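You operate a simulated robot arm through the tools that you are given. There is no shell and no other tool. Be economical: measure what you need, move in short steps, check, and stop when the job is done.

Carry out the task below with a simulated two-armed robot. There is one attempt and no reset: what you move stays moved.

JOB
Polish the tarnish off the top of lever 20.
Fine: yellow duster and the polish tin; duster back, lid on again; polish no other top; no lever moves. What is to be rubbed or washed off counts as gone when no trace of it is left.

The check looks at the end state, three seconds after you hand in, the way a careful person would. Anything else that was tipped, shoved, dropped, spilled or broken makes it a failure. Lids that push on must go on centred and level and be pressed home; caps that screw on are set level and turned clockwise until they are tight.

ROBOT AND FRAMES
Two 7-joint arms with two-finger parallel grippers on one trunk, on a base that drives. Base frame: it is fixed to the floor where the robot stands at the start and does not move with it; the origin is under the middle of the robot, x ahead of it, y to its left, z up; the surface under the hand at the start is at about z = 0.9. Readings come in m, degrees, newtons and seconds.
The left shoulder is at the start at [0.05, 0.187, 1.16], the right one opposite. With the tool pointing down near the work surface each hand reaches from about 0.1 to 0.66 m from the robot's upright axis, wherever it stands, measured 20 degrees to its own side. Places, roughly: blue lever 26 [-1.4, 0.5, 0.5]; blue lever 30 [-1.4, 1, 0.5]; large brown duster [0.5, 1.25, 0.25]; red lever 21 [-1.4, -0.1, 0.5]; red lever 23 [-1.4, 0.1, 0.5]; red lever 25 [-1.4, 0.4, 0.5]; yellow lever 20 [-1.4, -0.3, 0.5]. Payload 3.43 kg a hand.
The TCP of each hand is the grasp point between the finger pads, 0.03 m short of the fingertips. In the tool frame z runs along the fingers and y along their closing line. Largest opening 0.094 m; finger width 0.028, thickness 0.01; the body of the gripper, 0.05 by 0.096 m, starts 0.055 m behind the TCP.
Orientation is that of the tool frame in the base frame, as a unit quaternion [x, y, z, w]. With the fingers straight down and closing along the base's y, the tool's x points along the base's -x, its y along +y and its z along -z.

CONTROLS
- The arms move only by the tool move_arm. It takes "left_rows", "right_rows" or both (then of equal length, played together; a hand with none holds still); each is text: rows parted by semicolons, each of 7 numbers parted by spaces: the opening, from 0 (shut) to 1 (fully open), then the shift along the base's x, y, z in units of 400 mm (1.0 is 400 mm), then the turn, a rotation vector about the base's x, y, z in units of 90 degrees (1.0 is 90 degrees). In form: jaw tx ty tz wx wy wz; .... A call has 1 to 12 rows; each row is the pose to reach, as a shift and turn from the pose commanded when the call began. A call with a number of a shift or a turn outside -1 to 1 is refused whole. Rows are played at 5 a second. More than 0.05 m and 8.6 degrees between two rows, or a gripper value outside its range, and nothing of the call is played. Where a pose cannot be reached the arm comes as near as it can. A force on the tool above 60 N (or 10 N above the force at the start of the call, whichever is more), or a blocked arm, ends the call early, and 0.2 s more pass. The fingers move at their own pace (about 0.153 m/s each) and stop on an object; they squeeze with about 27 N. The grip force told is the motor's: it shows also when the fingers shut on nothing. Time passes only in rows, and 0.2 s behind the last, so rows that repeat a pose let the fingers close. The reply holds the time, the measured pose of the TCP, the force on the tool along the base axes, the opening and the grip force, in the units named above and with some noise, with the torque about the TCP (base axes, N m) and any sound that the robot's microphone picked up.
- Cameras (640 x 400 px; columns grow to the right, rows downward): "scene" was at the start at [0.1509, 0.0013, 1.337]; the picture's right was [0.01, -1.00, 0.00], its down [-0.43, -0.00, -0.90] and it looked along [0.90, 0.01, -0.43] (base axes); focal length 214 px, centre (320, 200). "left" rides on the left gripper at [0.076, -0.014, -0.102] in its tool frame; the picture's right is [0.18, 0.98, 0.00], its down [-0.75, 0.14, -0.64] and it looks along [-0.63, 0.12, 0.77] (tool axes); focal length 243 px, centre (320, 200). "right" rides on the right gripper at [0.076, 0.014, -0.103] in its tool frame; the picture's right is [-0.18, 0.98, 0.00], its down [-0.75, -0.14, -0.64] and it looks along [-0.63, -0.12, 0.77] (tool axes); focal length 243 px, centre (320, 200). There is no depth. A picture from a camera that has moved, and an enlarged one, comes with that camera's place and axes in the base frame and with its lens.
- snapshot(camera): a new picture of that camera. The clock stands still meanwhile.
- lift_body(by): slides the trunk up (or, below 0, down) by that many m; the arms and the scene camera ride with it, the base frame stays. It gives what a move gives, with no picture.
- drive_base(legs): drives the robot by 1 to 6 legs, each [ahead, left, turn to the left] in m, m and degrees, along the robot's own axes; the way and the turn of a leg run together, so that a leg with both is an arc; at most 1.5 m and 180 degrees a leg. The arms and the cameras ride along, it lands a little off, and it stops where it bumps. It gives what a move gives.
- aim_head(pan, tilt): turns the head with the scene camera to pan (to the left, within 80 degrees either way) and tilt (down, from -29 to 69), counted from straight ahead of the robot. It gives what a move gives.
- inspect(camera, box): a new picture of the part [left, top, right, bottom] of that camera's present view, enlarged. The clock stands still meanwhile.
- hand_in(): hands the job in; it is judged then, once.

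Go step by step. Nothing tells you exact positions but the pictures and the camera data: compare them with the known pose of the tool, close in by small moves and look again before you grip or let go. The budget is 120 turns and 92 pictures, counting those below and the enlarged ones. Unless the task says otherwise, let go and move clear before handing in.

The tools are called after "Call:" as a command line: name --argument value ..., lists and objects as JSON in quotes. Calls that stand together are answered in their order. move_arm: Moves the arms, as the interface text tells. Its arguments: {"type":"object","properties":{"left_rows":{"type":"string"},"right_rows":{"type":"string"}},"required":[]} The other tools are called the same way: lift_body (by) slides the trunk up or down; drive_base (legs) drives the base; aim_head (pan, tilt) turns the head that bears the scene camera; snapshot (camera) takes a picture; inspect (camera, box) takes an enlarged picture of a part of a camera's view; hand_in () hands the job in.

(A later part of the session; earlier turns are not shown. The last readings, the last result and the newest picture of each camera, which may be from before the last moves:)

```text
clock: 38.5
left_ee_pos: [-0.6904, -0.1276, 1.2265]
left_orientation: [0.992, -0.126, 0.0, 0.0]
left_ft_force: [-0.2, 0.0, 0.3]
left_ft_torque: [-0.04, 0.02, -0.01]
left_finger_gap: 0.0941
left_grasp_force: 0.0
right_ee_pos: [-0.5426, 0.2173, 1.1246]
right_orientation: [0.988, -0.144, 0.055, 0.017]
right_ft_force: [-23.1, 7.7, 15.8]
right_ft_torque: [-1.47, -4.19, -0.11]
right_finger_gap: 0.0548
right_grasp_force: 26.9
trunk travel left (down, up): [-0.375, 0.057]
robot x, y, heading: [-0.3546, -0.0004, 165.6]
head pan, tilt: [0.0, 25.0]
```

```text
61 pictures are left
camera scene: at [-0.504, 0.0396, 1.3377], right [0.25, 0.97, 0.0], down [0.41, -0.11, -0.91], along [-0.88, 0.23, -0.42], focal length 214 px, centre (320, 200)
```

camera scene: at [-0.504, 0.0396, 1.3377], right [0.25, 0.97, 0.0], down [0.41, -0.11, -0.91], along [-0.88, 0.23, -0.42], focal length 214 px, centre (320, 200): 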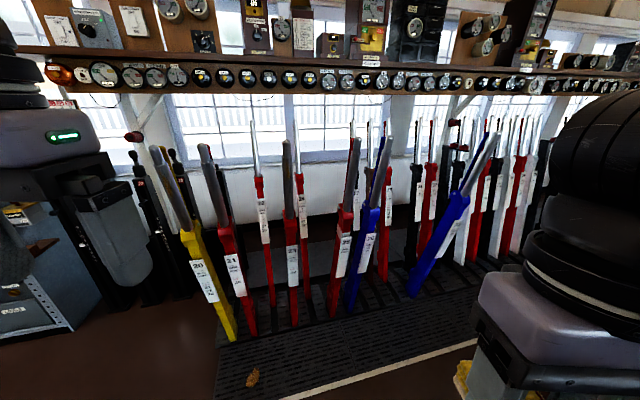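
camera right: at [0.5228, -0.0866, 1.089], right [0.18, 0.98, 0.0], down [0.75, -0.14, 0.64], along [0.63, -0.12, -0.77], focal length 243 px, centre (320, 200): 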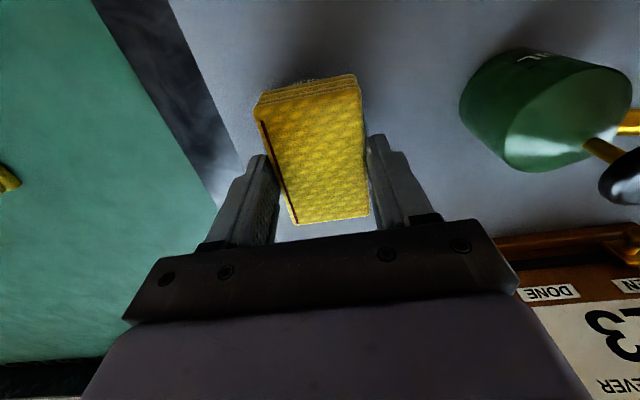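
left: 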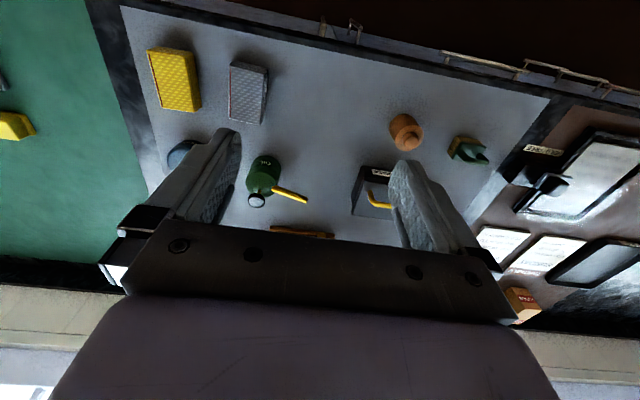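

The right arm pressed against the trunk and is still loaded; I ease it forward and outward and level it. Lever 20 is visible: yellow, left end of the row.

Call:
move_arm --right_rows "0.2 -0.05 0.02 0 0 0 0; 0.2 -0.11 0.08 0 0.01 0.02 0.005; 0.2 -0.16 0.17 0 0.02 0.04 0.015; 0.2 -0.2 0.25 0 0.03 0.067 0.023; 0.2 -0.2 0.25 0 0.03 0.067 0.023"

Call:
snapshot --camera "right"

Call:
inspect --camera "scene" --box '[120, 130, 280, 350]'

```text
clock: 39.6
left_ee_pos: [-0.69, -0.1275, 1.2267]
left_orientation: [0.992, -0.126, 0.0, -0.001]
left_ft_force: [-0.5, 0.4, 0.2]
left_ft_torque: [0.03, -0.02, 0.06]
left_finger_gap: 0.0942
left_grasp_force: 0.1
right_ee_pos: [-0.6259, 0.3173, 1.127]
right_orientation: [0.992, -0.128, 0.001, 0.0]
right_ft_force: [-0.4, 0.3, -0.7]
right_ft_torque: [-0.02, -0.01, 0.0]
right_finger_gap: 0.055
right_grasp_force: 26.2
trunk travel left (down, up): [-0.375, 0.057]
robot x, y, heading: [-0.3578, 0.001, 165.7]
head pan, tilt: [0.0, 25.0]
```

```text
60 pictures are left
camera right: at [-0.5529, 0.2843, 1.2296], right [-0.43, -0.9, 0.0], down [-0.69, 0.33, 0.64], along [-0.58, 0.27, -0.77], focal length 243 px, centre (320, 200)
```

right: 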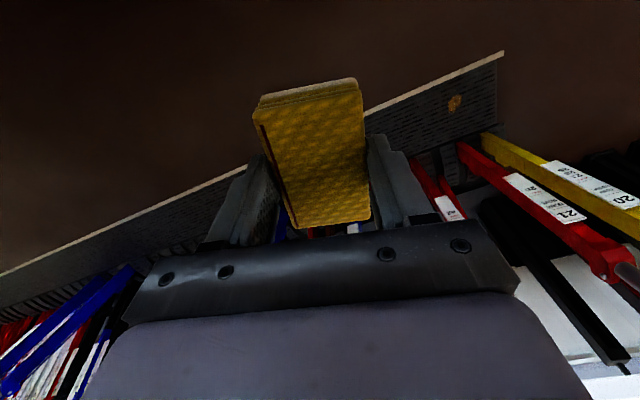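

```text
1.82 times, centred on (200, 240) of scene
camera zoom: at [-0.5041, 0.0394, 1.3377], right [0.25, 0.97, 0.0], down [0.41, -0.1, -0.91], along [-0.88, 0.23, -0.42], focal length 390 px, centre (538, 127)
```

zoom: 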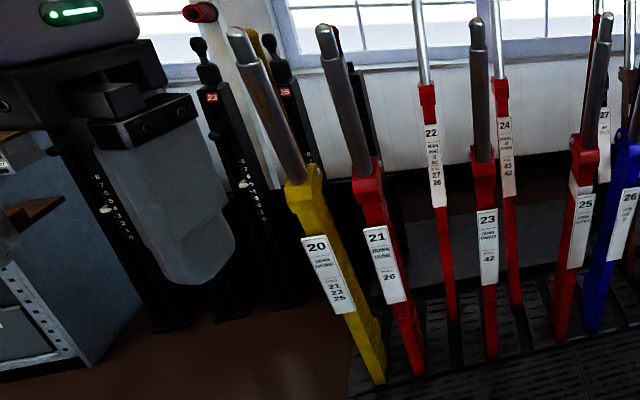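

The duster still sits square in the grip. Lever 20's steel handle looks dull; I square up to the frame and move closer for a look.

Call:
drive_base --legs '[[0, 0, 14.3], [0, 0.4, 0], [0.2, 0, 0]]'

Call:
aim_head --pan 0 --tilt 20

Call:
snapshot --camera "scene"

```text
clock: 45.8
left_ee_pos: [-0.8564, -0.6069, 1.2261]
left_orientation: [1.0, -0.005, 0.0, 0.0]
left_ft_force: [-0.3, 0.0, 0.6]
left_ft_torque: [-0.01, -0.04, -0.01]
left_finger_gap: 0.094
left_grasp_force: 0.0
right_ee_pos: [-0.8992, -0.1603, 1.1284]
right_orientation: [1.0, -0.008, 0.0, 0.0]
right_ft_force: [0.6, 0.2, -0.6]
right_ft_torque: [0.01, -0.03, 0.02]
right_finger_gap: 0.055
right_grasp_force: 27.5
trunk travel left (down, up): [-0.375, 0.057]
robot x, y, heading: [-0.5646, -0.4012, 179.6]
head pan, tilt: [0.0, 25.0]
```

```text
clock: 46.5
left_ee_pos: [-0.8556, -0.6079, 1.2279]
left_orientation: [1.0, -0.005, 0.0, 0.0]
left_ft_force: [-0.2, -0.1, 0.0]
left_ft_torque: [0.02, -0.05, 0.04]
left_finger_gap: 0.0939
left_grasp_force: 0.0
right_ee_pos: [-0.8983, -0.1598, 1.1291]
right_orientation: [1.0, -0.007, 0.0, 0.0]
right_ft_force: [-0.2, 0.9, -0.9]
right_ft_torque: [0.0, 0.01, -0.03]
right_finger_gap: 0.0551
right_grasp_force: 27.0
trunk travel left (down, up): [-0.375, 0.057]
robot x, y, heading: [-0.5656, -0.4027, 179.4]
head pan, tilt: [0.0, 20.0]
```

```text
58 pictures are left
camera scene: at [-0.7157, -0.401, 1.3457], right [0.01, 1.0, 0.0], down [0.34, 0.0, -0.94], along [-0.94, 0.01, -0.34], focal length 214 px, centre (320, 200)
```

scene: 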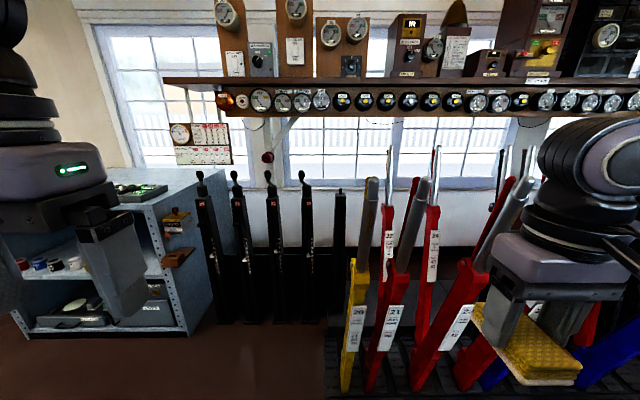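

Call:
inspect --camera "scene" --box '[330, 160, 450, 280]'

```text
3.33 times, centred on (390, 220) of scene
camera zoom: at [-0.7157, -0.401, 1.3457], right [0.01, 1.0, 0.0], down [0.34, 0.0, -0.94], along [-0.94, 0.01, -0.34], focal length 715 px, centre (87, 133)
```

zoom: 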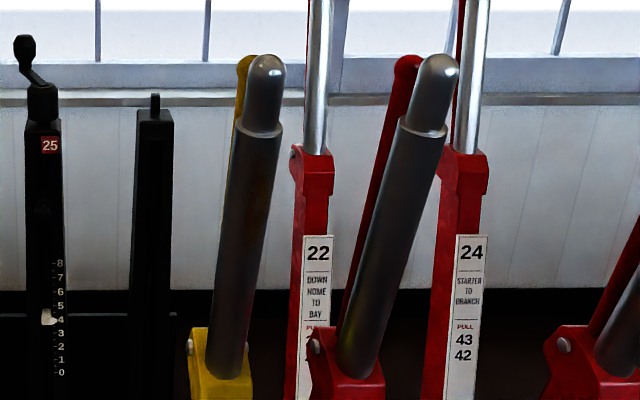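

Lever 20's handle leans toward me: dome near (-1.224, -0.263, 1.214), handle foot near (-1.28, -0.26, 0.90). I zoom in to find the tarnish.

Call:
inspect --camera "scene" --box '[350, 170, 400, 205]'

Call:
inspect --camera "scene" --box '[340, 200, 400, 250]'

Call:
inspect --camera "scene" --box '[400, 165, 450, 200]'

```text
11.43 times, centred on (375, 188) of scene
camera zoom: at [-0.7157, -0.401, 1.3457], right [0.01, 1.0, 0.0], down [0.34, 0.0, -0.94], along [-0.94, 0.01, -0.34], focal length 2451 px, centre (-309, 343)
```

zoom: 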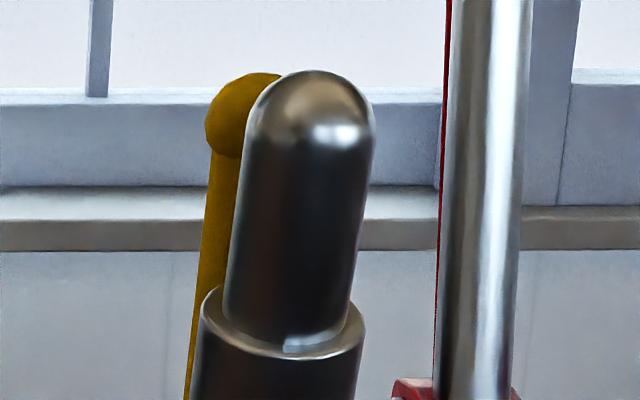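

```text
8.00 times, centred on (370, 225) of scene
camera zoom: at [-0.7157, -0.401, 1.3457], right [0.01, 1.0, 0.0], down [0.34, 0.0, -0.94], along [-0.94, 0.01, -0.34], focal length 1716 px, centre (-80, 0)
```

zoom: 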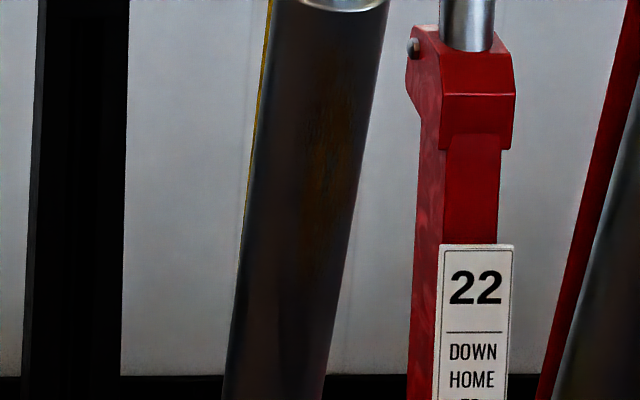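

```text
11.43 times, centred on (425, 182) of scene
camera zoom: at [-0.7157, -0.401, 1.3457], right [0.01, 1.0, 0.0], down [0.34, 0.0, -0.94], along [-0.94, 0.01, -0.34], focal length 2451 px, centre (-880, 400)
```

zoom: 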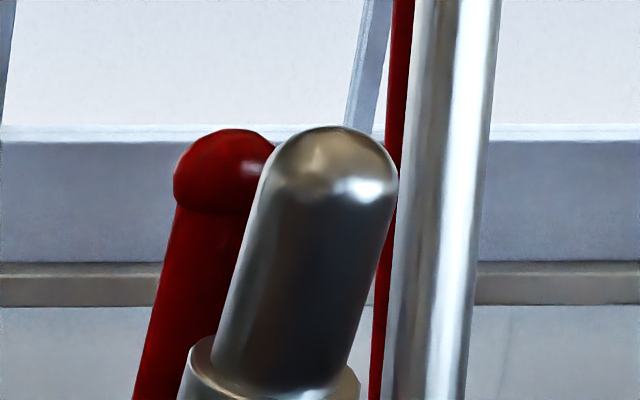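

Call:
inspect --camera "scene" --box '[390, 190, 450, 240]'

Call:
inspect --camera "scene" --box '[362, 192, 382, 224]'

```text
8.00 times, centred on (420, 215) of scene
camera zoom: at [-0.7157, -0.401, 1.3457], right [0.01, 1.0, 0.0], down [0.34, 0.0, -0.94], along [-0.94, 0.01, -0.34], focal length 1716 px, centre (-480, 80)
```

zoom: 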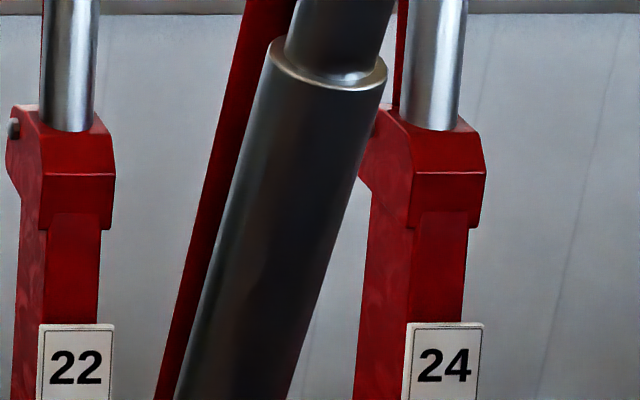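

```text
12.50 times, centred on (372, 208) of scene
camera zoom: at [-0.7157, -0.401, 1.3457], right [0.01, 1.0, 0.0], down [0.34, 0.0, -0.94], along [-0.94, 0.01, -0.34], focal length 2681 px, centre (-330, 100)
```

zoom: 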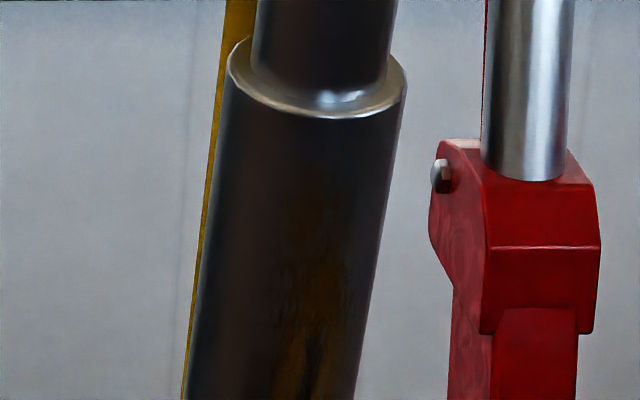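

There is a speckled brown patch on the robot-facing side of lever 20's thick sleeve. I turn the right hand horizontal (fingers toward the lever), well short of it, and use its camera.

Call:
move_arm --right_rows "0.2 -0.03 -0.02 0 0 0.09 0; 0.2 -0.06 -0.04 0 0 0.18 0; 0.2 -0.09 -0.06 -0.01 0 0.27 0; 0.2 -0.12 -0.08 -0.02 0 0.36 0; 0.2 -0.15 -0.1 -0.03 0 0.45 0; 0.2 -0.18 -0.12 -0.04 0 0.54 0; 0.2 -0.21 -0.14 -0.05 0 0.63 0; 0.2 -0.24 -0.16 -0.06 0 0.72 0; 0.2 -0.27 -0.19 -0.07 0 0.81 0; 0.2 -0.3 -0.21 -0.07 0 0.9 0; 0.2 -0.3 -0.2375 -0.07 0 0.98 0; 0.2 -0.3 -0.2375 -0.07 0 0.98 0"

Call:
snapshot --camera "right"

Call:
snapshot --camera "scene"

```text
clock: 49.1
left_ee_pos: [-0.8564, -0.6088, 1.2273]
left_orientation: [1.0, -0.005, 0.0, 0.0]
left_ft_force: [0.1, 0.7, -0.7]
left_ft_torque: [0.03, 0.01, 0.0]
left_finger_gap: 0.0941
left_grasp_force: 0.0
right_ee_pos: [-1.018, -0.2575, 1.1012]
right_orientation: [0.717, -0.005, -0.697, 0.004]
right_ft_force: [0.6, 0.2, 0.2]
right_ft_torque: [-0.03, -0.02, -0.01]
right_finger_gap: 0.0551
right_grasp_force: 27.3
trunk travel left (down, up): [-0.375, 0.057]
robot x, y, heading: [-0.5611, -0.4025, 179.7]
head pan, tilt: [0.0, 20.0]
```

```text
51 pictures are left
camera right: at [-0.9112, -0.2716, 1.0271], right [-0.01, -0.98, 0.2], down [0.62, 0.15, 0.77], along [-0.79, 0.13, 0.61], focal length 243 px, centre (320, 200)
```

right: 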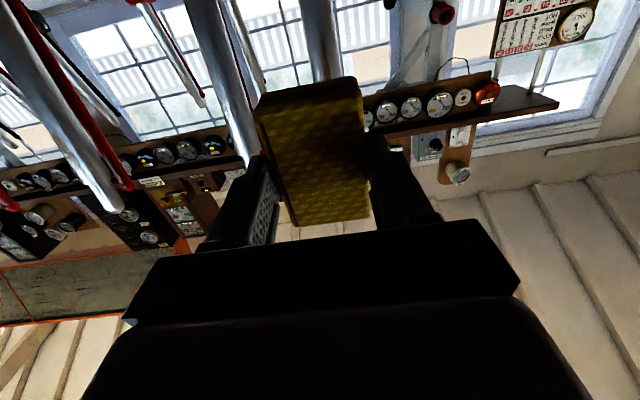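

```text
50 pictures are left
camera scene: at [-0.7162, -0.4017, 1.3457], right [0.01, 1.0, 0.0], down [0.34, 0.0, -0.94], along [-0.94, 0.01, -0.34], focal length 214 px, centre (320, 200)
```

scene: 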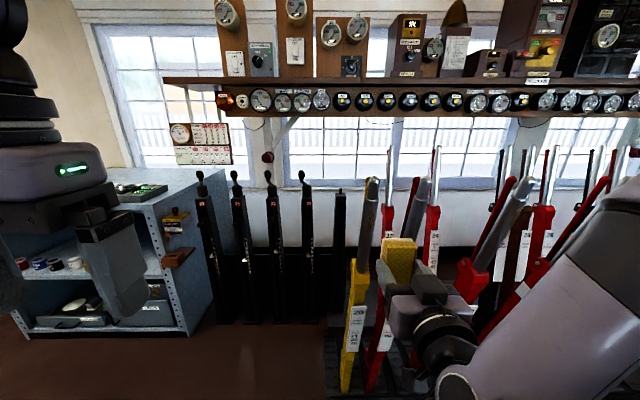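

The pose works. Now I bring the left hand camera alongside (left of lever 20) to view the sleeve from another side.

Call:
move_arm --left_rows "1 -0.07 0.04 -0.025 0 0.07 0; 1 -0.14 0.08 -0.05 0 0.15 0; 1 -0.21 0.12 -0.075 0 0.23 0; 1 -0.29 0.16 -0.1 0 0.31 0; 1 -0.37 0.2 -0.13 0 0.39 0; 1 -0.45 0.24 -0.16 0 0.47 0; 1 -0.53 0.28 -0.19 0 0.55 0; 1 -0.61 0.33 -0.22 0 0.62 0; 1 -0.685 0.3725 -0.25 0 0.667 0; 1 -0.685 0.3725 -0.25 0 0.667 0"

Call:
snapshot --camera "left"

```text
clock: 51.3
left_ee_pos: [-1.1317, -0.4591, 1.1253]
left_orientation: [0.865, -0.005, -0.501, 0.002]
left_ft_force: [-0.2, -0.2, -0.2]
left_ft_torque: [0.02, -0.01, -0.02]
left_finger_gap: 0.0943
left_grasp_force: 0.0
right_ee_pos: [-1.0179, -0.2557, 1.1018]
right_orientation: [0.718, -0.005, -0.696, 0.004]
right_ft_force: [0.5, 0.0, -0.3]
right_ft_torque: [-0.01, -0.01, -0.02]
right_finger_gap: 0.0552
right_grasp_force: 27.0
trunk travel left (down, up): [-0.375, 0.057]
robot x, y, heading: [-0.5645, -0.4022, 179.5]
head pan, tilt: [0.0, 20.0]
```

```text
49 pictures are left
camera left: at [-1.0058, -0.4455, 1.1099], right [0.09, -0.98, -0.15], down [0.18, -0.13, 0.97], along [-0.98, -0.11, 0.17], focal length 243 px, centre (320, 200)
```

left: 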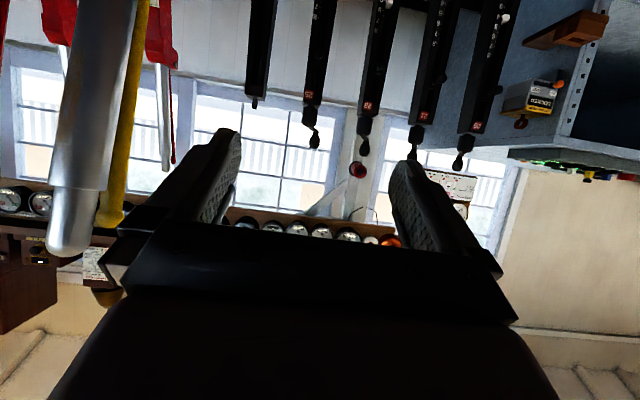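

Call:
inspect --camera "left" --box '[0, 0, 200, 260]'

```text
1.54 times, centred on (100, 130) of left
camera zoom: at [-1.0058, -0.4455, 1.1099], right [0.09, -0.98, -0.15], down [0.18, -0.13, 0.97], along [-0.98, -0.11, 0.17], focal length 373 px, centre (658, 308)
```

zoom: 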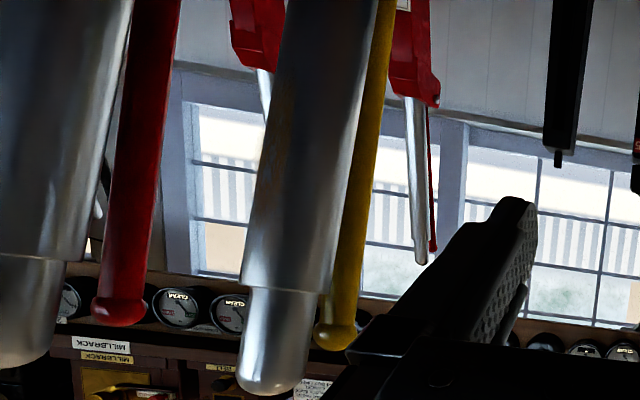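

Call:
inspect --camera "left" --box '[60, 0, 140, 110]'

```text
3.64 times, centred on (100, 55) of left
camera zoom: at [-1.0058, -0.4455, 1.1099], right [0.09, -0.98, -0.15], down [0.18, -0.13, 0.97], along [-0.98, -0.11, 0.17], focal length 882 px, centre (1120, 727)
```

zoom: 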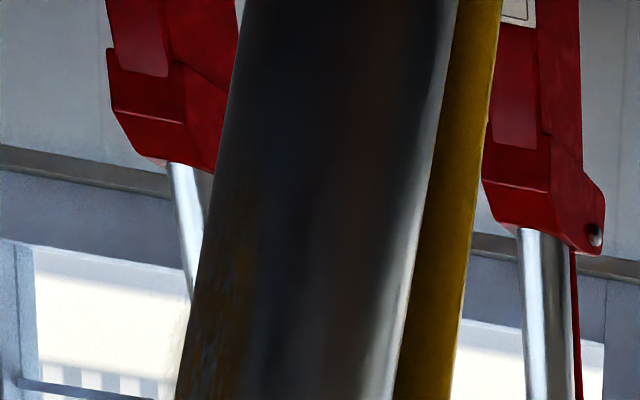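

The brown patch spans roughly z 1.05–1.13 on the front of the sleeve. I align the pad with the leaning sleeve and approach to about 3 cm.

Call:
move_arm --right_rows "0.2 -0.08 -0.005 -0.015 0 0.04 0; 0.2 -0.16 -0.01 -0.03 0 0.08 0; 0.2 -0.24 -0.015 -0.045 0 0.11 0; 0.2 -0.3 -0.015 -0.06 0 0.133 0; 0.2 -0.3425 -0.015 -0.06 0 0.133 0; 0.2 -0.3425 -0.015 -0.06 0 0.133 0"

Call:
inspect --camera "left" --box '[0, 0, 250, 240]'

Call:
inspect --camera "scene" --box '[330, 160, 450, 260]'

```text
clock: 52.7
left_ee_pos: [-1.1319, -0.4594, 1.1257]
left_orientation: [0.866, -0.004, -0.5, 0.003]
left_ft_force: [0.3, -0.8, -1.2]
left_ft_torque: [0.01, 0.03, -0.02]
left_finger_gap: 0.094
left_grasp_force: 0.1
right_ee_pos: [-1.1144, -0.3232, 1.1093]
right_orientation: [-0.643, 0.006, 0.766, -0.004]
right_ft_force: [0.1, -0.3, -0.8]
right_ft_torque: [0.03, -0.01, 0.01]
right_finger_gap: 0.055
right_grasp_force: 26.6
right hand out of reach, approached as far as the arm can: row 1, 2, 3, 4, 5, 6
trunk travel left (down, up): [-0.375, 0.057]
robot x, y, heading: [-0.5644, -0.4023, 179.4]
head pan, tilt: [0.0, 20.0]
```

```text
1.67 times, centred on (125, 120) of left
camera zoom: at [-1.0057, -0.4457, 1.1101], right [0.09, -0.98, -0.15], down [0.18, -0.13, 0.97], along [-0.98, -0.11, 0.16], focal length 404 px, centre (645, 333)
```

zoom: 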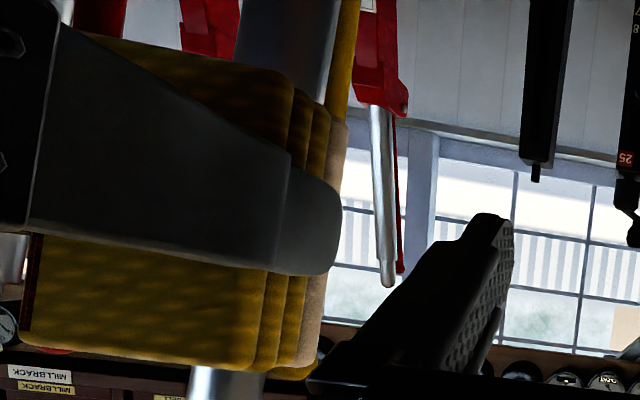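

```text
4.00 times, centred on (390, 210) of scene
camera zoom: at [-0.7158, -0.4011, 1.3458], right [0.01, 1.0, 0.0], down [0.34, 0.0, -0.94], along [-0.94, 0.01, -0.34], focal length 858 px, centre (40, 160)
```

zoom: 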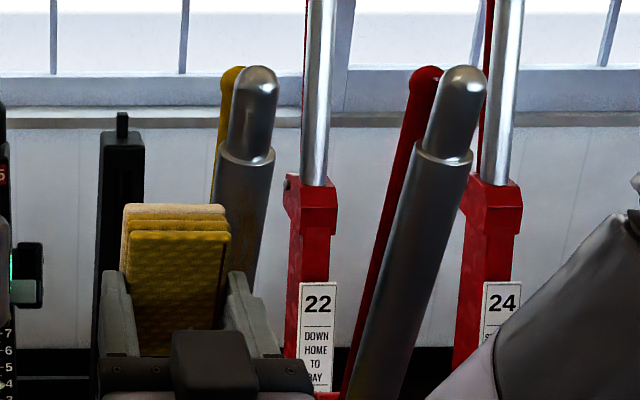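

The wanted pose is out of the arm's reach from this base position (hand stopped short, nothing touched). I retract both hands and shift the base a little right and closer.

Call:
move_arm --right_rows "0.2 0.12 0.005 0.02 0 -0.05 0; 0.2 0.24 0.01 0.04 0 -0.1 0; 0.2 0.3425 0.015 0.06 0 -0.133 0; 0.2 0.41 0.015 0.06 0 -0.133 0; 0.2 0.41 0.015 0.06 0 -0.133 0" --left_rows "1 0.08 -0.04 0 0 0 0; 1 0.16 -0.1 0 0 0 0; 1 0.24 -0.16 0 0 -0.05 0; 1 0.32 -0.22 0 0 -0.12 0; 1 0.32 -0.22 0 0 -0.12 0"

Call:
drive_base --legs '[[0, -0.09, 0], [0.09, 0, 0]]'

```text
clock: 53.9
left_ee_pos: [-1.001, -0.5499, 1.125]
left_orientation: [0.909, -0.004, -0.417, 0.003]
left_ft_force: [0.1, -0.2, -0.2]
left_ft_torque: [-0.02, 0.01, 0.02]
left_finger_gap: 0.0941
left_grasp_force: 0.1
right_ee_pos: [-0.9517, -0.3151, 1.1354]
right_orientation: [0.719, -0.005, -0.695, 0.005]
right_ft_force: [-0.2, 0.0, -0.5]
right_ft_torque: [0.01, -0.02, -0.01]
right_finger_gap: 0.0549
right_grasp_force: 27.3
trunk travel left (down, up): [-0.375, 0.057]
robot x, y, heading: [-0.5604, -0.4022, 179.4]
head pan, tilt: [0.0, 20.0]
```

```text
clock: 56.1
left_ee_pos: [-1.0889, -0.4574, 1.1245]
left_orientation: [0.909, -0.005, -0.416, 0.002]
left_ft_force: [-0.1, 0.6, 1.2]
left_ft_torque: [0.0, -0.01, -0.01]
left_finger_gap: 0.0941
left_grasp_force: 0.0
right_ee_pos: [-1.0383, -0.2228, 1.1334]
right_orientation: [0.718, -0.006, -0.696, 0.004]
right_ft_force: [0.1, 0.4, -1.0]
right_ft_torque: [0.02, -0.01, -0.01]
right_finger_gap: 0.0551
right_grasp_force: 27.6
trunk travel left (down, up): [-0.375, 0.057]
robot x, y, heading: [-0.6525, -0.3081, 179.4]
head pan, tilt: [0.0, 20.0]
```

Call:
move_arm --right_rows "0.2 -0.05 -0.03 -0.04 0 0 0; 0.2 -0.1 -0.07 -0.08 0 0 0; 0.2 -0.155 -0.0975 -0.11 0 0 0; 0.2 -0.155 -0.0975 -0.11 0 0.07 0; 0.2 -0.155 -0.0975 -0.11 0 0.133 0; 0.2 -0.155 -0.0975 -0.11 0 0.133 0"

```text
clock: 57.5
left_ee_pos: [-1.0889, -0.457, 1.1245]
left_orientation: [0.909, -0.006, -0.416, 0.002]
left_ft_force: [0.5, -0.6, -0.2]
left_ft_torque: [-0.01, 0.04, 0.01]
left_finger_gap: 0.0941
left_grasp_force: 0.1
right_ee_pos: [-1.1004, -0.2611, 1.0904]
right_orientation: [-0.641, 0.005, 0.768, -0.005]
right_ft_force: [-0.9, 1.0, -1.2]
right_ft_torque: [0.0, -0.02, 0.02]
right_finger_gap: 0.0554
right_grasp_force: 27.0
trunk travel left (down, up): [-0.375, 0.057]
robot x, y, heading: [-0.6499, -0.309, 179.4]
head pan, tilt: [0.0, 20.0]
```

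Reached cleanly now. I approach to ~2 cm and look from both cameras.

Call:
move_arm --right_rows "0.2 -0.05 0 -0.01 0 0 0; 0.2 -0.1 0 -0.02 0 0 0; 0.2 -0.155 0 -0.025 0 0 0; 0.2 -0.155 0 -0.025 0 0 0"

Call:
snapshot --camera "left"

Call:
inspect --camera "scene" --box '[280, 150, 420, 260]'

```text
clock: 58.5
left_ee_pos: [-1.0897, -0.4579, 1.1253]
left_orientation: [0.909, -0.005, -0.416, 0.002]
left_ft_force: [0.0, 0.6, -0.4]
left_ft_torque: [-0.01, -0.02, 0.0]
left_finger_gap: 0.0939
left_grasp_force: 0.0
right_ee_pos: [-1.1622, -0.265, 1.0814]
right_orientation: [-0.642, 0.005, 0.767, -0.005]
right_ft_force: [-0.5, -0.4, -0.5]
right_ft_torque: [0.04, -0.05, -0.02]
right_finger_gap: 0.0551
right_grasp_force: 27.9
trunk travel left (down, up): [-0.375, 0.057]
robot x, y, heading: [-0.6526, -0.3114, 179.4]
head pan, tilt: [0.0, 20.0]
```

```text
44 pictures are left
camera left: at [-0.9613, -0.4441, 1.1341], right [0.11, -0.98, -0.13], down [-0.01, -0.13, 0.99], along [-0.99, -0.11, -0.02], focal length 243 px, centre (320, 200)
```

left: 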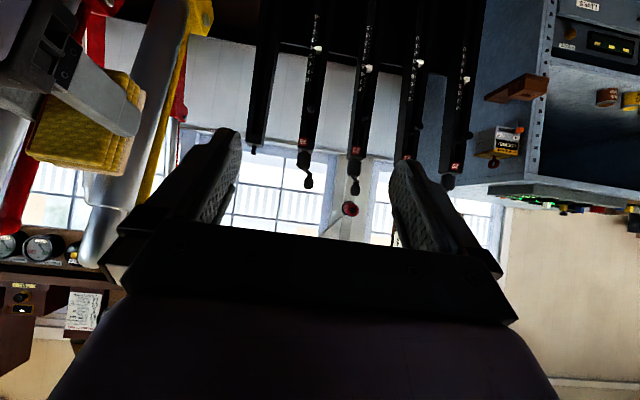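

```text
3.64 times, centred on (350, 205) of scene
camera zoom: at [-0.8023, -0.309, 1.3458], right [0.01, 1.0, 0.0], down [0.34, 0.0, -0.94], along [-0.94, 0.01, -0.34], focal length 780 px, centre (211, 182)
```

zoom: 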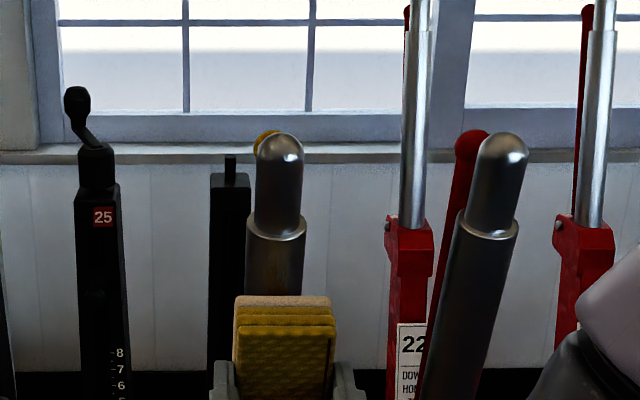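

Pad faces the sleeve squarely. I advance along its normal in small steps to light contact.

Call:
move_arm --right_rows "0.2 -0.012 0.003 0.002 0 0 0; 0.2 -0.025 0.005 0.004 0 0 0; 0.2 -0.037 0.006 0.007 0 0 0; 0.2 -0.037 0.006 0.007 0 0 0"

Call:
move_arm --right_rows "0.2 -0.005 0 0.001 0 0 0; 0.2 -0.01 0 0.002 0 0 0; 0.2 -0.01 0 0.002 0 0 0"

```text
clock: 59.5
left_ee_pos: [-1.0872, -0.4573, 1.1255]
left_orientation: [0.909, -0.005, -0.416, 0.002]
left_ft_force: [0.4, -0.6, -0.4]
left_ft_torque: [-0.02, 0.0, 0.01]
left_finger_gap: 0.0939
left_grasp_force: 0.0
right_ee_pos: [-1.1769, -0.2598, 1.0843]
right_orientation: [-0.642, 0.005, 0.767, -0.004]
right_ft_force: [0.0, -0.4, -0.6]
right_ft_torque: [0.04, -0.02, -0.01]
right_finger_gap: 0.055
right_grasp_force: 26.8
trunk travel left (down, up): [-0.375, 0.057]
robot x, y, heading: [-0.6519, -0.3083, 179.2]
head pan, tilt: [0.0, 20.0]
```

```text
clock: 60.3
left_ee_pos: [-1.0867, -0.457, 1.1261]
left_orientation: [0.909, -0.005, -0.417, 0.001]
left_ft_force: [0.5, -0.5, 0.0]
left_ft_torque: [-0.03, -0.01, -0.02]
left_finger_gap: 0.0942
left_grasp_force: 0.1
right_ee_pos: [-1.1786, -0.2598, 1.0846]
right_orientation: [-0.643, 0.004, 0.766, -0.005]
right_ft_force: [18.3, 0.4, -8.3]
right_ft_torque: [0.07, 0.67, 0.12]
right_finger_gap: 0.0551
right_grasp_force: 26.4
trunk travel left (down, up): [-0.375, 0.057]
robot x, y, heading: [-0.6513, -0.3101, 179.1]
head pan, tilt: [0.0, 20.0]
```

Contact at ~18 N. I stroke along the sleeve up and down with this light pressure.

Call:
move_arm --right_rows "0.2 0.006 0 0.03 0 0 0; 0.2 0.012 0 0.065 0 0 0; 0.2 0.006 0 0.03 0 0 0; 0.2 0 0 0 0 0 0; 0.2 -0.006 0 -0.03 0 0 0; 0.2 -0.012 0 -0.065 0 0 0; 0.2 -0.006 0 -0.03 0 0 0; 0.2 0 0 0 0 0 0; 0.2 0.006 0 0.03 0 0 0; 0.2 0.012 0 0.065 0 0 0; 0.2 0.006 0 0.03 0 0 0; 0.2 0 0 0 0 0 0"

```text
clock: 62.9
left_ee_pos: [-1.0859, -0.4579, 1.127]
left_orientation: [0.909, -0.005, -0.417, 0.003]
left_ft_force: [-0.1, -0.8, -1.0]
left_ft_torque: [0.02, -0.03, 0.02]
left_finger_gap: 0.0942
left_grasp_force: 0.1
right_ee_pos: [-1.1793, -0.2597, 1.0857]
right_orientation: [-0.641, 0.005, 0.768, -0.005]
right_ft_force: [8.9, -0.4, 0.1]
right_ft_torque: [-0.01, 0.52, 0.07]
right_finger_gap: 0.0551
right_grasp_force: 27.6
trunk travel left (down, up): [-0.375, 0.057]
robot x, y, heading: [-0.6466, -0.3109, 179.2]
head pan, tilt: [0.0, 20.0]
```

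Now I back the pad off and drop the hand to see the effect from the head camera.

Call:
move_arm --right_rows "0.2 0.05 0 -0.01 0 0 0; 0.2 0.12 0 -0.05 0 0 0; 0.2 0.15 0 -0.15 0 0 0; 0.2 0.15 0 -0.25 0 0 0; 0.2 0.15 0 -0.3 0 0 0; 0.2 0.15 0 -0.3 0 0 0"

Call:
inspect --camera "scene" --box '[315, 170, 365, 240]'

Call:
inspect --camera "left" --box '[90, 20, 190, 150]'

```text
clock: 64.3
left_ee_pos: [-1.0894, -0.4568, 1.1254]
left_orientation: [0.909, -0.006, -0.417, 0.0]
left_ft_force: [0.6, 0.7, -0.5]
left_ft_torque: [0.0, 0.01, -0.02]
left_finger_gap: 0.094
left_grasp_force: 0.0
right_ee_pos: [-1.1147, -0.2809, 0.9851]
right_orientation: [-0.642, 0.006, 0.767, -0.004]
right_ft_force: [-0.3, 0.3, -1.0]
right_ft_torque: [0.01, 0.0, -0.03]
right_finger_gap: 0.0549
right_grasp_force: 27.1
right hand out of reach, approached as far as the arm can: row 4, 5, 6
trunk travel left (down, up): [-0.375, 0.057]
robot x, y, heading: [-0.6516, -0.3088, 179.2]
head pan, tilt: [0.0, 20.0]
```

```text
5.71 times, centred on (340, 205) of scene
camera zoom: at [-0.8024, -0.3092, 1.3458], right [0.01, 1.0, 0.0], down [0.34, 0.0, -0.94], along [-0.94, 0.01, -0.34], focal length 1226 px, centre (206, 171)
```

zoom: 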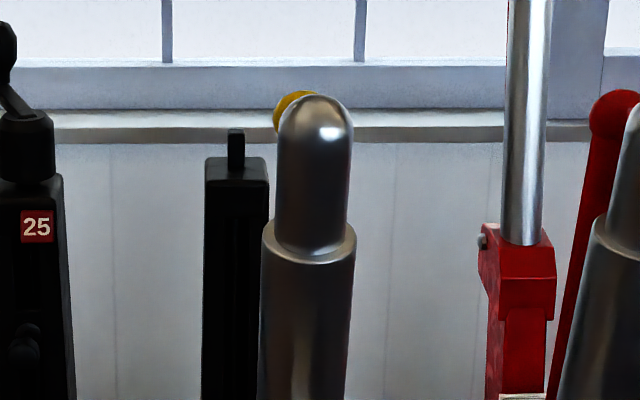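

```text
3.08 times, centred on (140, 85) of left
camera zoom: at [-0.9614, -0.4442, 1.1341], right [0.11, -0.98, -0.13], down [-0.01, -0.13, 0.99], along [-0.99, -0.11, -0.02], focal length 746 px, centre (874, 554)
```

zoom: 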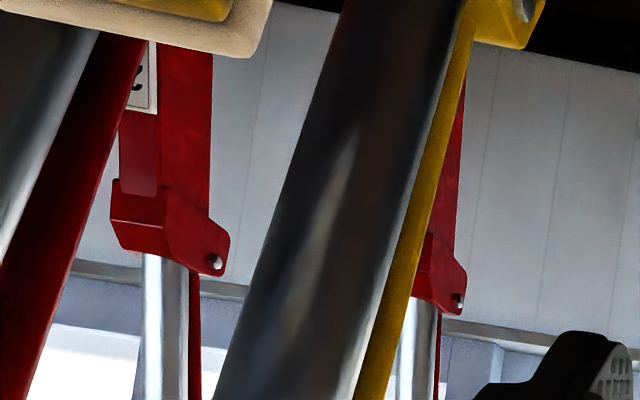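

Call:
inspect --camera "scene" --box '[318, 195, 358, 260]'

Call:
snapshot --camera "right"

```text
6.15 times, centred on (338, 228) of scene
camera zoom: at [-0.8024, -0.3092, 1.3458], right [0.01, 1.0, 0.0], down [0.34, 0.0, -0.94], along [-0.94, 0.01, -0.34], focal length 1320 px, centre (209, 31)
```

zoom: 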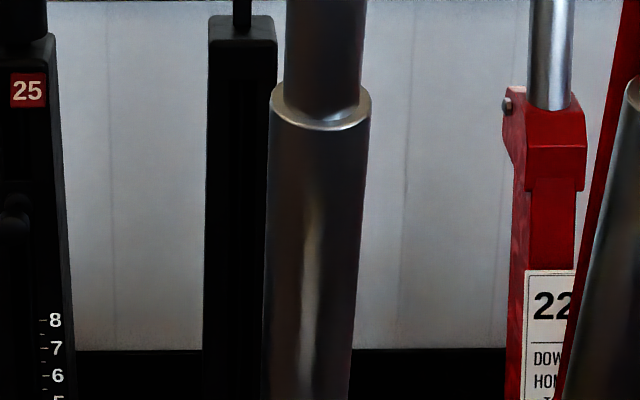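

```text
39 pictures are left
camera right: at [-1.0238, -0.2953, 0.8921], right [0.03, -0.98, 0.2], down [0.76, 0.15, 0.63], along [-0.64, 0.13, 0.75], focal length 243 px, centre (320, 200)
```

right: 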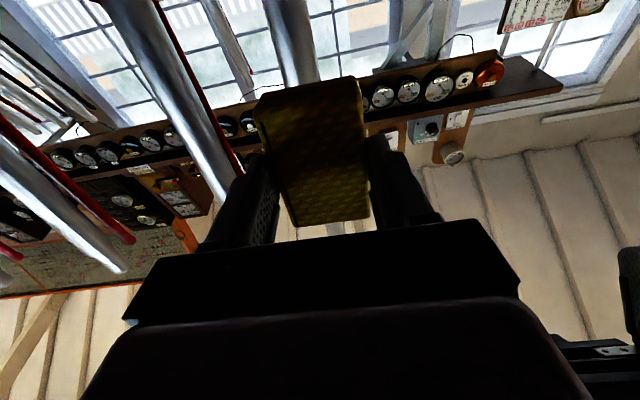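

The brown looks gone; pale stripes appear to be reflections of the pad. I move the right hand well aside to confirm.

Call:
move_arm --right_rows "0.2 0.08 0.04 0.03 0 0 0; 0.2 0.12 0.14 0.06 0 -0.03 0; 0.2 0.13 0.24 0.1 0 -0.06 0; 0.2 0.13 0.34 0.1 0 -0.1 0; 0.2 0.13 0.42 0.1 0 -0.133 0; 0.2 0.13 0.42 0.1 0 -0.133 0"

Call:
inspect --camera "scene" --box '[318, 190, 358, 240]'

Call:
inspect --camera "left" --box '[90, 20, 190, 150]'

```text
clock: 65.7
left_ee_pos: [-1.0887, -0.4569, 1.1252]
left_orientation: [0.909, -0.006, -0.416, 0.002]
left_ft_force: [-0.3, 1.0, 0.0]
left_ft_torque: [-0.03, 0.0, 0.03]
left_finger_gap: 0.0938
left_grasp_force: 0.0
right_ee_pos: [-1.0485, -0.1639, 1.0494]
right_orientation: [0.719, -0.007, -0.695, 0.003]
right_ft_force: [0.1, -0.2, -0.8]
right_ft_torque: [-0.01, -0.04, -0.03]
right_finger_gap: 0.0553
right_grasp_force: 26.7
right hand out of reach, approached as far as the arm can: row 1, 2, 3, 4, 5, 6
trunk travel left (down, up): [-0.375, 0.057]
robot x, y, heading: [-0.6529, -0.3117, 179.3]
head pan, tilt: [0.0, 20.0]
```

```text
8.00 times, centred on (338, 215) of scene
camera zoom: at [-0.8024, -0.3091, 1.3458], right [0.01, 1.0, 0.0], down [0.34, 0.0, -0.94], along [-0.94, 0.01, -0.34], focal length 1716 px, centre (176, 80)
```

zoom: 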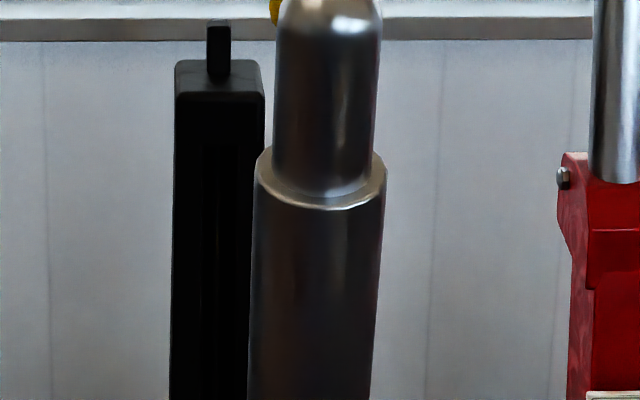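

```text
3.08 times, centred on (140, 85) of left
camera zoom: at [-0.9614, -0.4442, 1.1341], right [0.11, -0.98, -0.13], down [-0.01, -0.13, 0.99], along [-0.99, -0.11, -0.02], focal length 746 px, centre (874, 554)
```

zoom: 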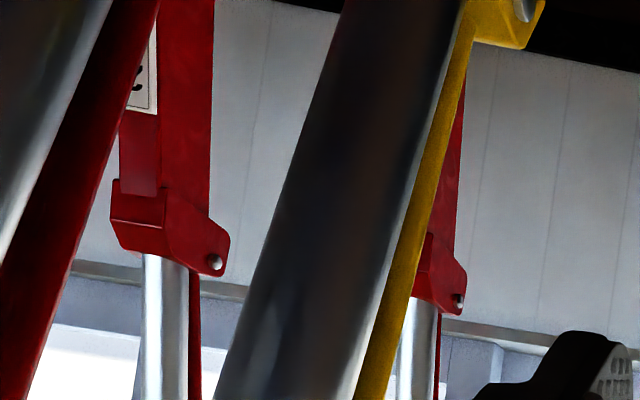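

Front and left side look clean. I check the right-hand side and the lower sleeve too.

Call:
snapshot --camera "right"

Call:
inspect --camera "scene" --box '[310, 215, 370, 280]'

```text
36 pictures are left
camera right: at [-0.9425, -0.1813, 0.9757], right [-0.01, -0.98, 0.2], down [0.62, 0.15, 0.77], along [-0.79, 0.13, 0.6], focal length 243 px, centre (320, 200)
```

right: 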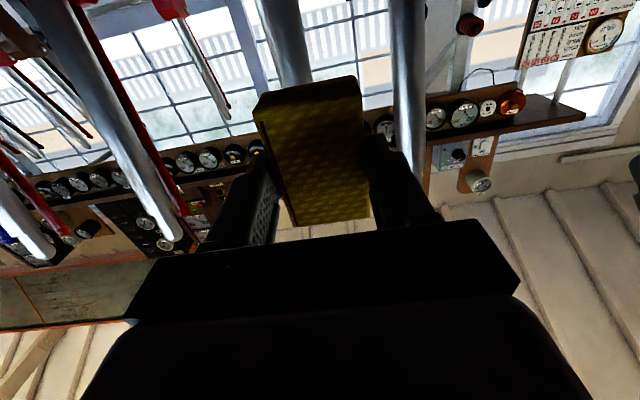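

```text
6.15 times, centred on (340, 248) of scene
camera zoom: at [-0.8024, -0.3091, 1.3458], right [0.01, 1.0, 0.0], down [0.34, 0.0, -0.94], along [-0.94, 0.01, -0.34], focal length 1320 px, centre (197, -92)
```

zoom: 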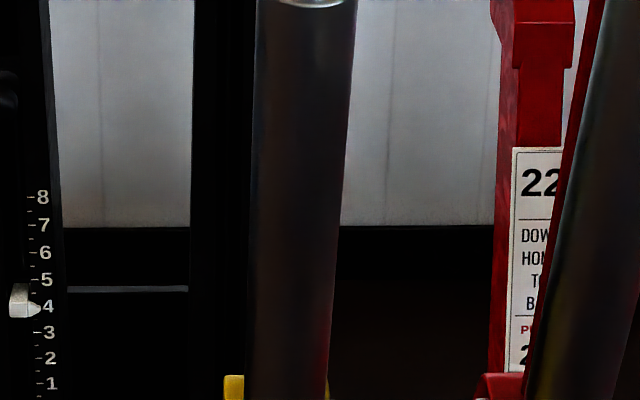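

Call:
inspect --camera "right" --box '[340, 0, 460, 150]'

```text
2.67 times, centred on (400, 75) of right
camera zoom: at [-0.9425, -0.1813, 0.9757], right [-0.01, -0.98, 0.2], down [0.62, 0.15, 0.77], along [-0.79, 0.13, 0.6], focal length 647 px, centre (107, 533)
```

zoom: 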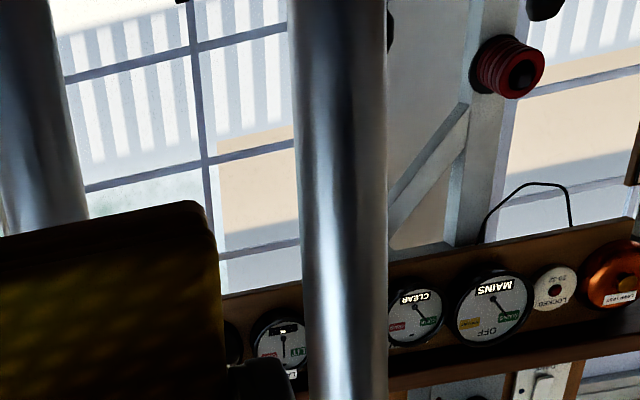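

Call:
inspect --camera "scene" --box '[330, 205, 350, 230]'

Call:
inspect --camera "right" --box '[390, 60, 430, 150]'

```text
16.00 times, centred on (340, 218) of scene
camera zoom: at [-0.8024, -0.3091, 1.3458], right [0.01, 1.0, 0.0], down [0.34, 0.0, -0.94], along [-0.94, 0.01, -0.34], focal length 3432 px, centre (0, -80)
```

zoom: 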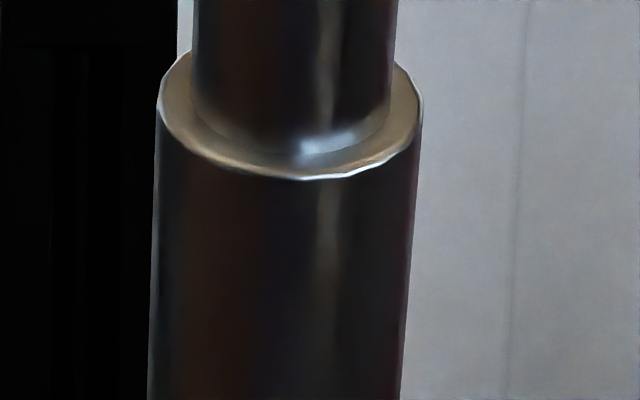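

```text
4.44 times, centred on (410, 105) of right
camera zoom: at [-0.9425, -0.1813, 0.9757], right [-0.01, -0.98, 0.2], down [0.62, 0.15, 0.77], along [-0.79, 0.13, 0.6], focal length 1078 px, centre (-80, 622)
```

zoom: 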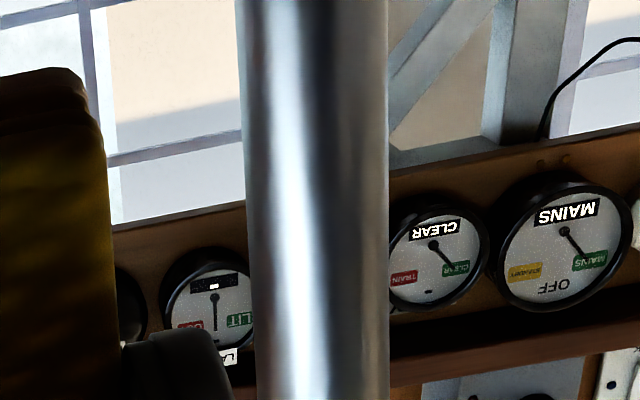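

All visible sides are clean and bright. I back the base away from the levers and level both hands.

Call:
drive_base --legs '[[-0.3, 0, 0]]'

Call:
move_arm --right_rows "0.2 0 0.02 0.02 0 -0.09 0; 0.2 0.01 0.04 0.04 0 -0.18 0; 0.2 0.02 0.06 0.06 0 -0.27 0; 0.2 0.03 0.09 0.08 0 -0.36 0; 0.2 0.04 0.12 0.1 0 -0.45 0; 0.2 0.05 0.14 0.12 0 -0.54 0; 0.2 0.06 0.16 0.14 0 -0.63 0; 0.2 0.07 0.18 0.16 0 -0.72 0; 0.2 0.08 0.2 0.18 0 -0.81 0; 0.2 0.09 0.22 0.2 0 -0.9 0; 0.2 0.09 0.235 0.2 0 -0.98 0; 0.2 0.09 0.235 0.2 0 -0.98 0" --left_rows "1 0.03 -0.015 0.025 0 -0.05 0; 1 0.07 -0.03 0.05 0 -0.1 0; 1 0.11 -0.045 0.075 0 -0.15 0; 1 0.15 -0.06 0.1 0 -0.2 0; 1 0.19 -0.08 0.125 0 -0.25 0; 1 0.22 -0.1 0.15 0 -0.3 0; 1 0.25 -0.12 0.175 0 -0.35 0; 1 0.28 -0.14 0.2 0 -0.4 0; 1 0.31 -0.15 0.225 0 -0.45 0; 1 0.34 -0.15 0.25 0 -0.5 0; 1 0.3675 -0.15 0.25 0 -0.547 0; 1 0.3675 -0.15 0.25 0 -0.547 0"

Call:
snapshot --camera "scene"

```text
clock: 67.7
left_ee_pos: [-0.8034, -0.4589, 1.1242]
left_orientation: [0.909, -0.009, -0.417, 0.0]
left_ft_force: [-1.3, -0.3, 0.7]
left_ft_torque: [0.01, -0.02, 0.02]
left_finger_gap: 0.0941
left_grasp_force: 0.0
right_ee_pos: [-0.7607, -0.1669, 1.0486]
right_orientation: [0.718, -0.009, -0.696, 0.0]
right_ft_force: [0.1, 1.0, -0.8]
right_ft_torque: [0.0, -0.04, 0.01]
right_finger_gap: 0.0553
right_grasp_force: 26.8
trunk travel left (down, up): [-0.375, 0.057]
robot x, y, heading: [-0.3642, -0.315, 178.8]
head pan, tilt: [0.0, 20.0]
```

```text
clock: 70.2
left_ee_pos: [-0.658, -0.5193, 1.2265]
left_orientation: [1.0, -0.008, 0.001, -0.004]
left_ft_force: [0.3, 0.7, 0.2]
left_ft_torque: [0.01, 0.02, -0.01]
left_finger_gap: 0.0939
left_grasp_force: 0.0
right_ee_pos: [-0.7254, -0.0732, 1.1287]
right_orientation: [1.0, -0.007, 0.001, -0.005]
right_ft_force: [-0.1, 0.4, 0.0]
right_ft_torque: [0.01, 0.0, 0.02]
right_finger_gap: 0.0551
right_grasp_force: 26.9
right hand out of reach, approached as far as the arm can: row 1, 2, 3, 4, 5
trunk travel left (down, up): [-0.375, 0.057]
robot x, y, heading: [-0.3663, -0.3142, 178.9]
head pan, tilt: [0.0, 20.0]
```

```text
31 pictures are left
camera scene: at [-0.5159, -0.3125, 1.3458], right [0.02, 1.0, 0.0], down [0.34, -0.01, -0.94], along [-0.94, 0.02, -0.34], focal length 214 px, centre (320, 200)
```

scene: 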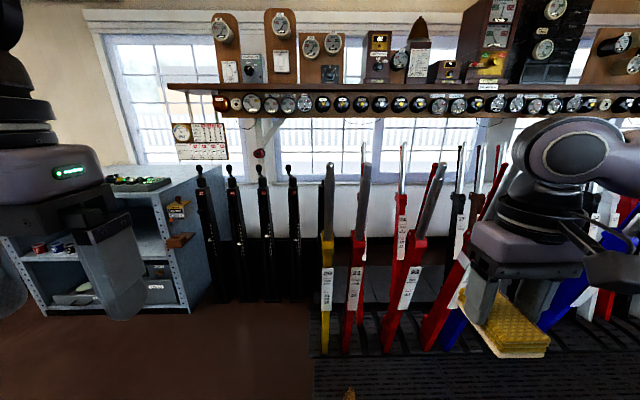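

Levers stand as before. I turn around and drive back to the original spot at the bench.

Call:
drive_base --legs '[[0, 0, -178.9], [0, 0.314, 0]]'

```text
clock: 80.9
left_ee_pos: [-0.0925, 0.2196, 1.2258]
left_orientation: [-0.018, 1.0, -0.004, 0.0]
left_ft_force: [0.5, -0.2, 0.2]
left_ft_torque: [0.0, -0.01, 0.02]
left_finger_gap: 0.094
left_grasp_force: 0.0
right_ee_pos: [-0.0012, -0.2221, 1.1289]
right_orientation: [-0.019, 1.0, -0.006, 0.0]
right_ft_force: [-0.5, 0.4, -0.2]
right_ft_torque: [-0.02, -0.02, -0.05]
right_finger_gap: 0.0553
right_grasp_force: 27.6
trunk travel left (down, up): [-0.375, 0.057]
robot x, y, heading: [-0.3766, 0.0027, 1.8]
head pan, tilt: [0.0, 20.0]
```

Call:
drive_base --legs '[[0, 0, -1.8], [0.376, -0.003, 0]]'

Call:
aim_head --pan 0 --tilt 45

Call:
snapshot --camera "scene"

```text
clock: 83.7
left_ee_pos: [0.2957, 0.2114, 1.2252]
left_orientation: [-0.007, 1.0, -0.004, 0.0]
left_ft_force: [-0.2, -0.1, 0.7]
left_ft_torque: [-0.01, -0.02, -0.04]
left_finger_gap: 0.094
left_grasp_force: 0.1
right_ee_pos: [0.3773, -0.2317, 1.1287]
right_orientation: [-0.008, 1.0, -0.005, 0.0]
right_ft_force: [-0.3, 0.3, -1.1]
right_ft_torque: [0.02, 0.0, 0.01]
right_finger_gap: 0.055
right_grasp_force: 26.9
trunk travel left (down, up): [-0.375, 0.057]
robot x, y, heading: [0.0112, 0.0006, 0.3]
head pan, tilt: [0.0, 20.0]
```

```text
clock: 84.5
left_ee_pos: [0.2962, 0.2109, 1.2253]
left_orientation: [-0.006, 1.0, -0.004, 0.0]
left_ft_force: [-0.3, 0.1, 0.2]
left_ft_torque: [-0.03, 0.0, 0.02]
left_finger_gap: 0.0939
left_grasp_force: 0.0
right_ee_pos: [0.3779, -0.2328, 1.1289]
right_orientation: [-0.008, 1.0, -0.005, 0.0]
right_ft_force: [0.4, 0.1, -0.7]
right_ft_torque: [0.0, 0.0, -0.01]
right_finger_gap: 0.0552
right_grasp_force: 26.7
trunk travel left (down, up): [-0.375, 0.057]
robot x, y, heading: [0.0102, 0.0013, 0.4]
head pan, tilt: [0.0, 45.0]
```

```text
30 pictures are left
camera scene: at [0.15, 0.0016, 1.3072], right [0.01, -1.0, 0.0], down [-0.71, -0.01, -0.71], along [0.71, 0.01, -0.71], focal length 214 px, centre (320, 200)
```

scene: 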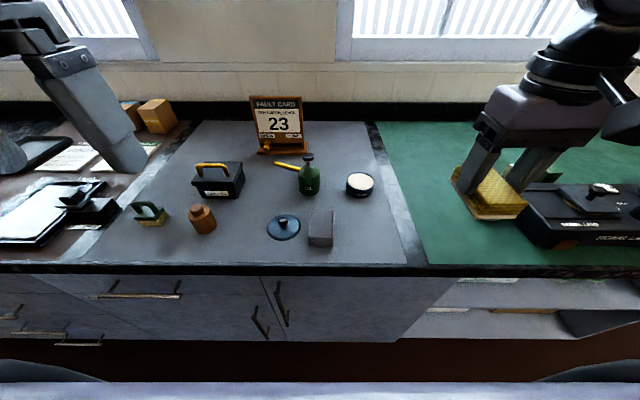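

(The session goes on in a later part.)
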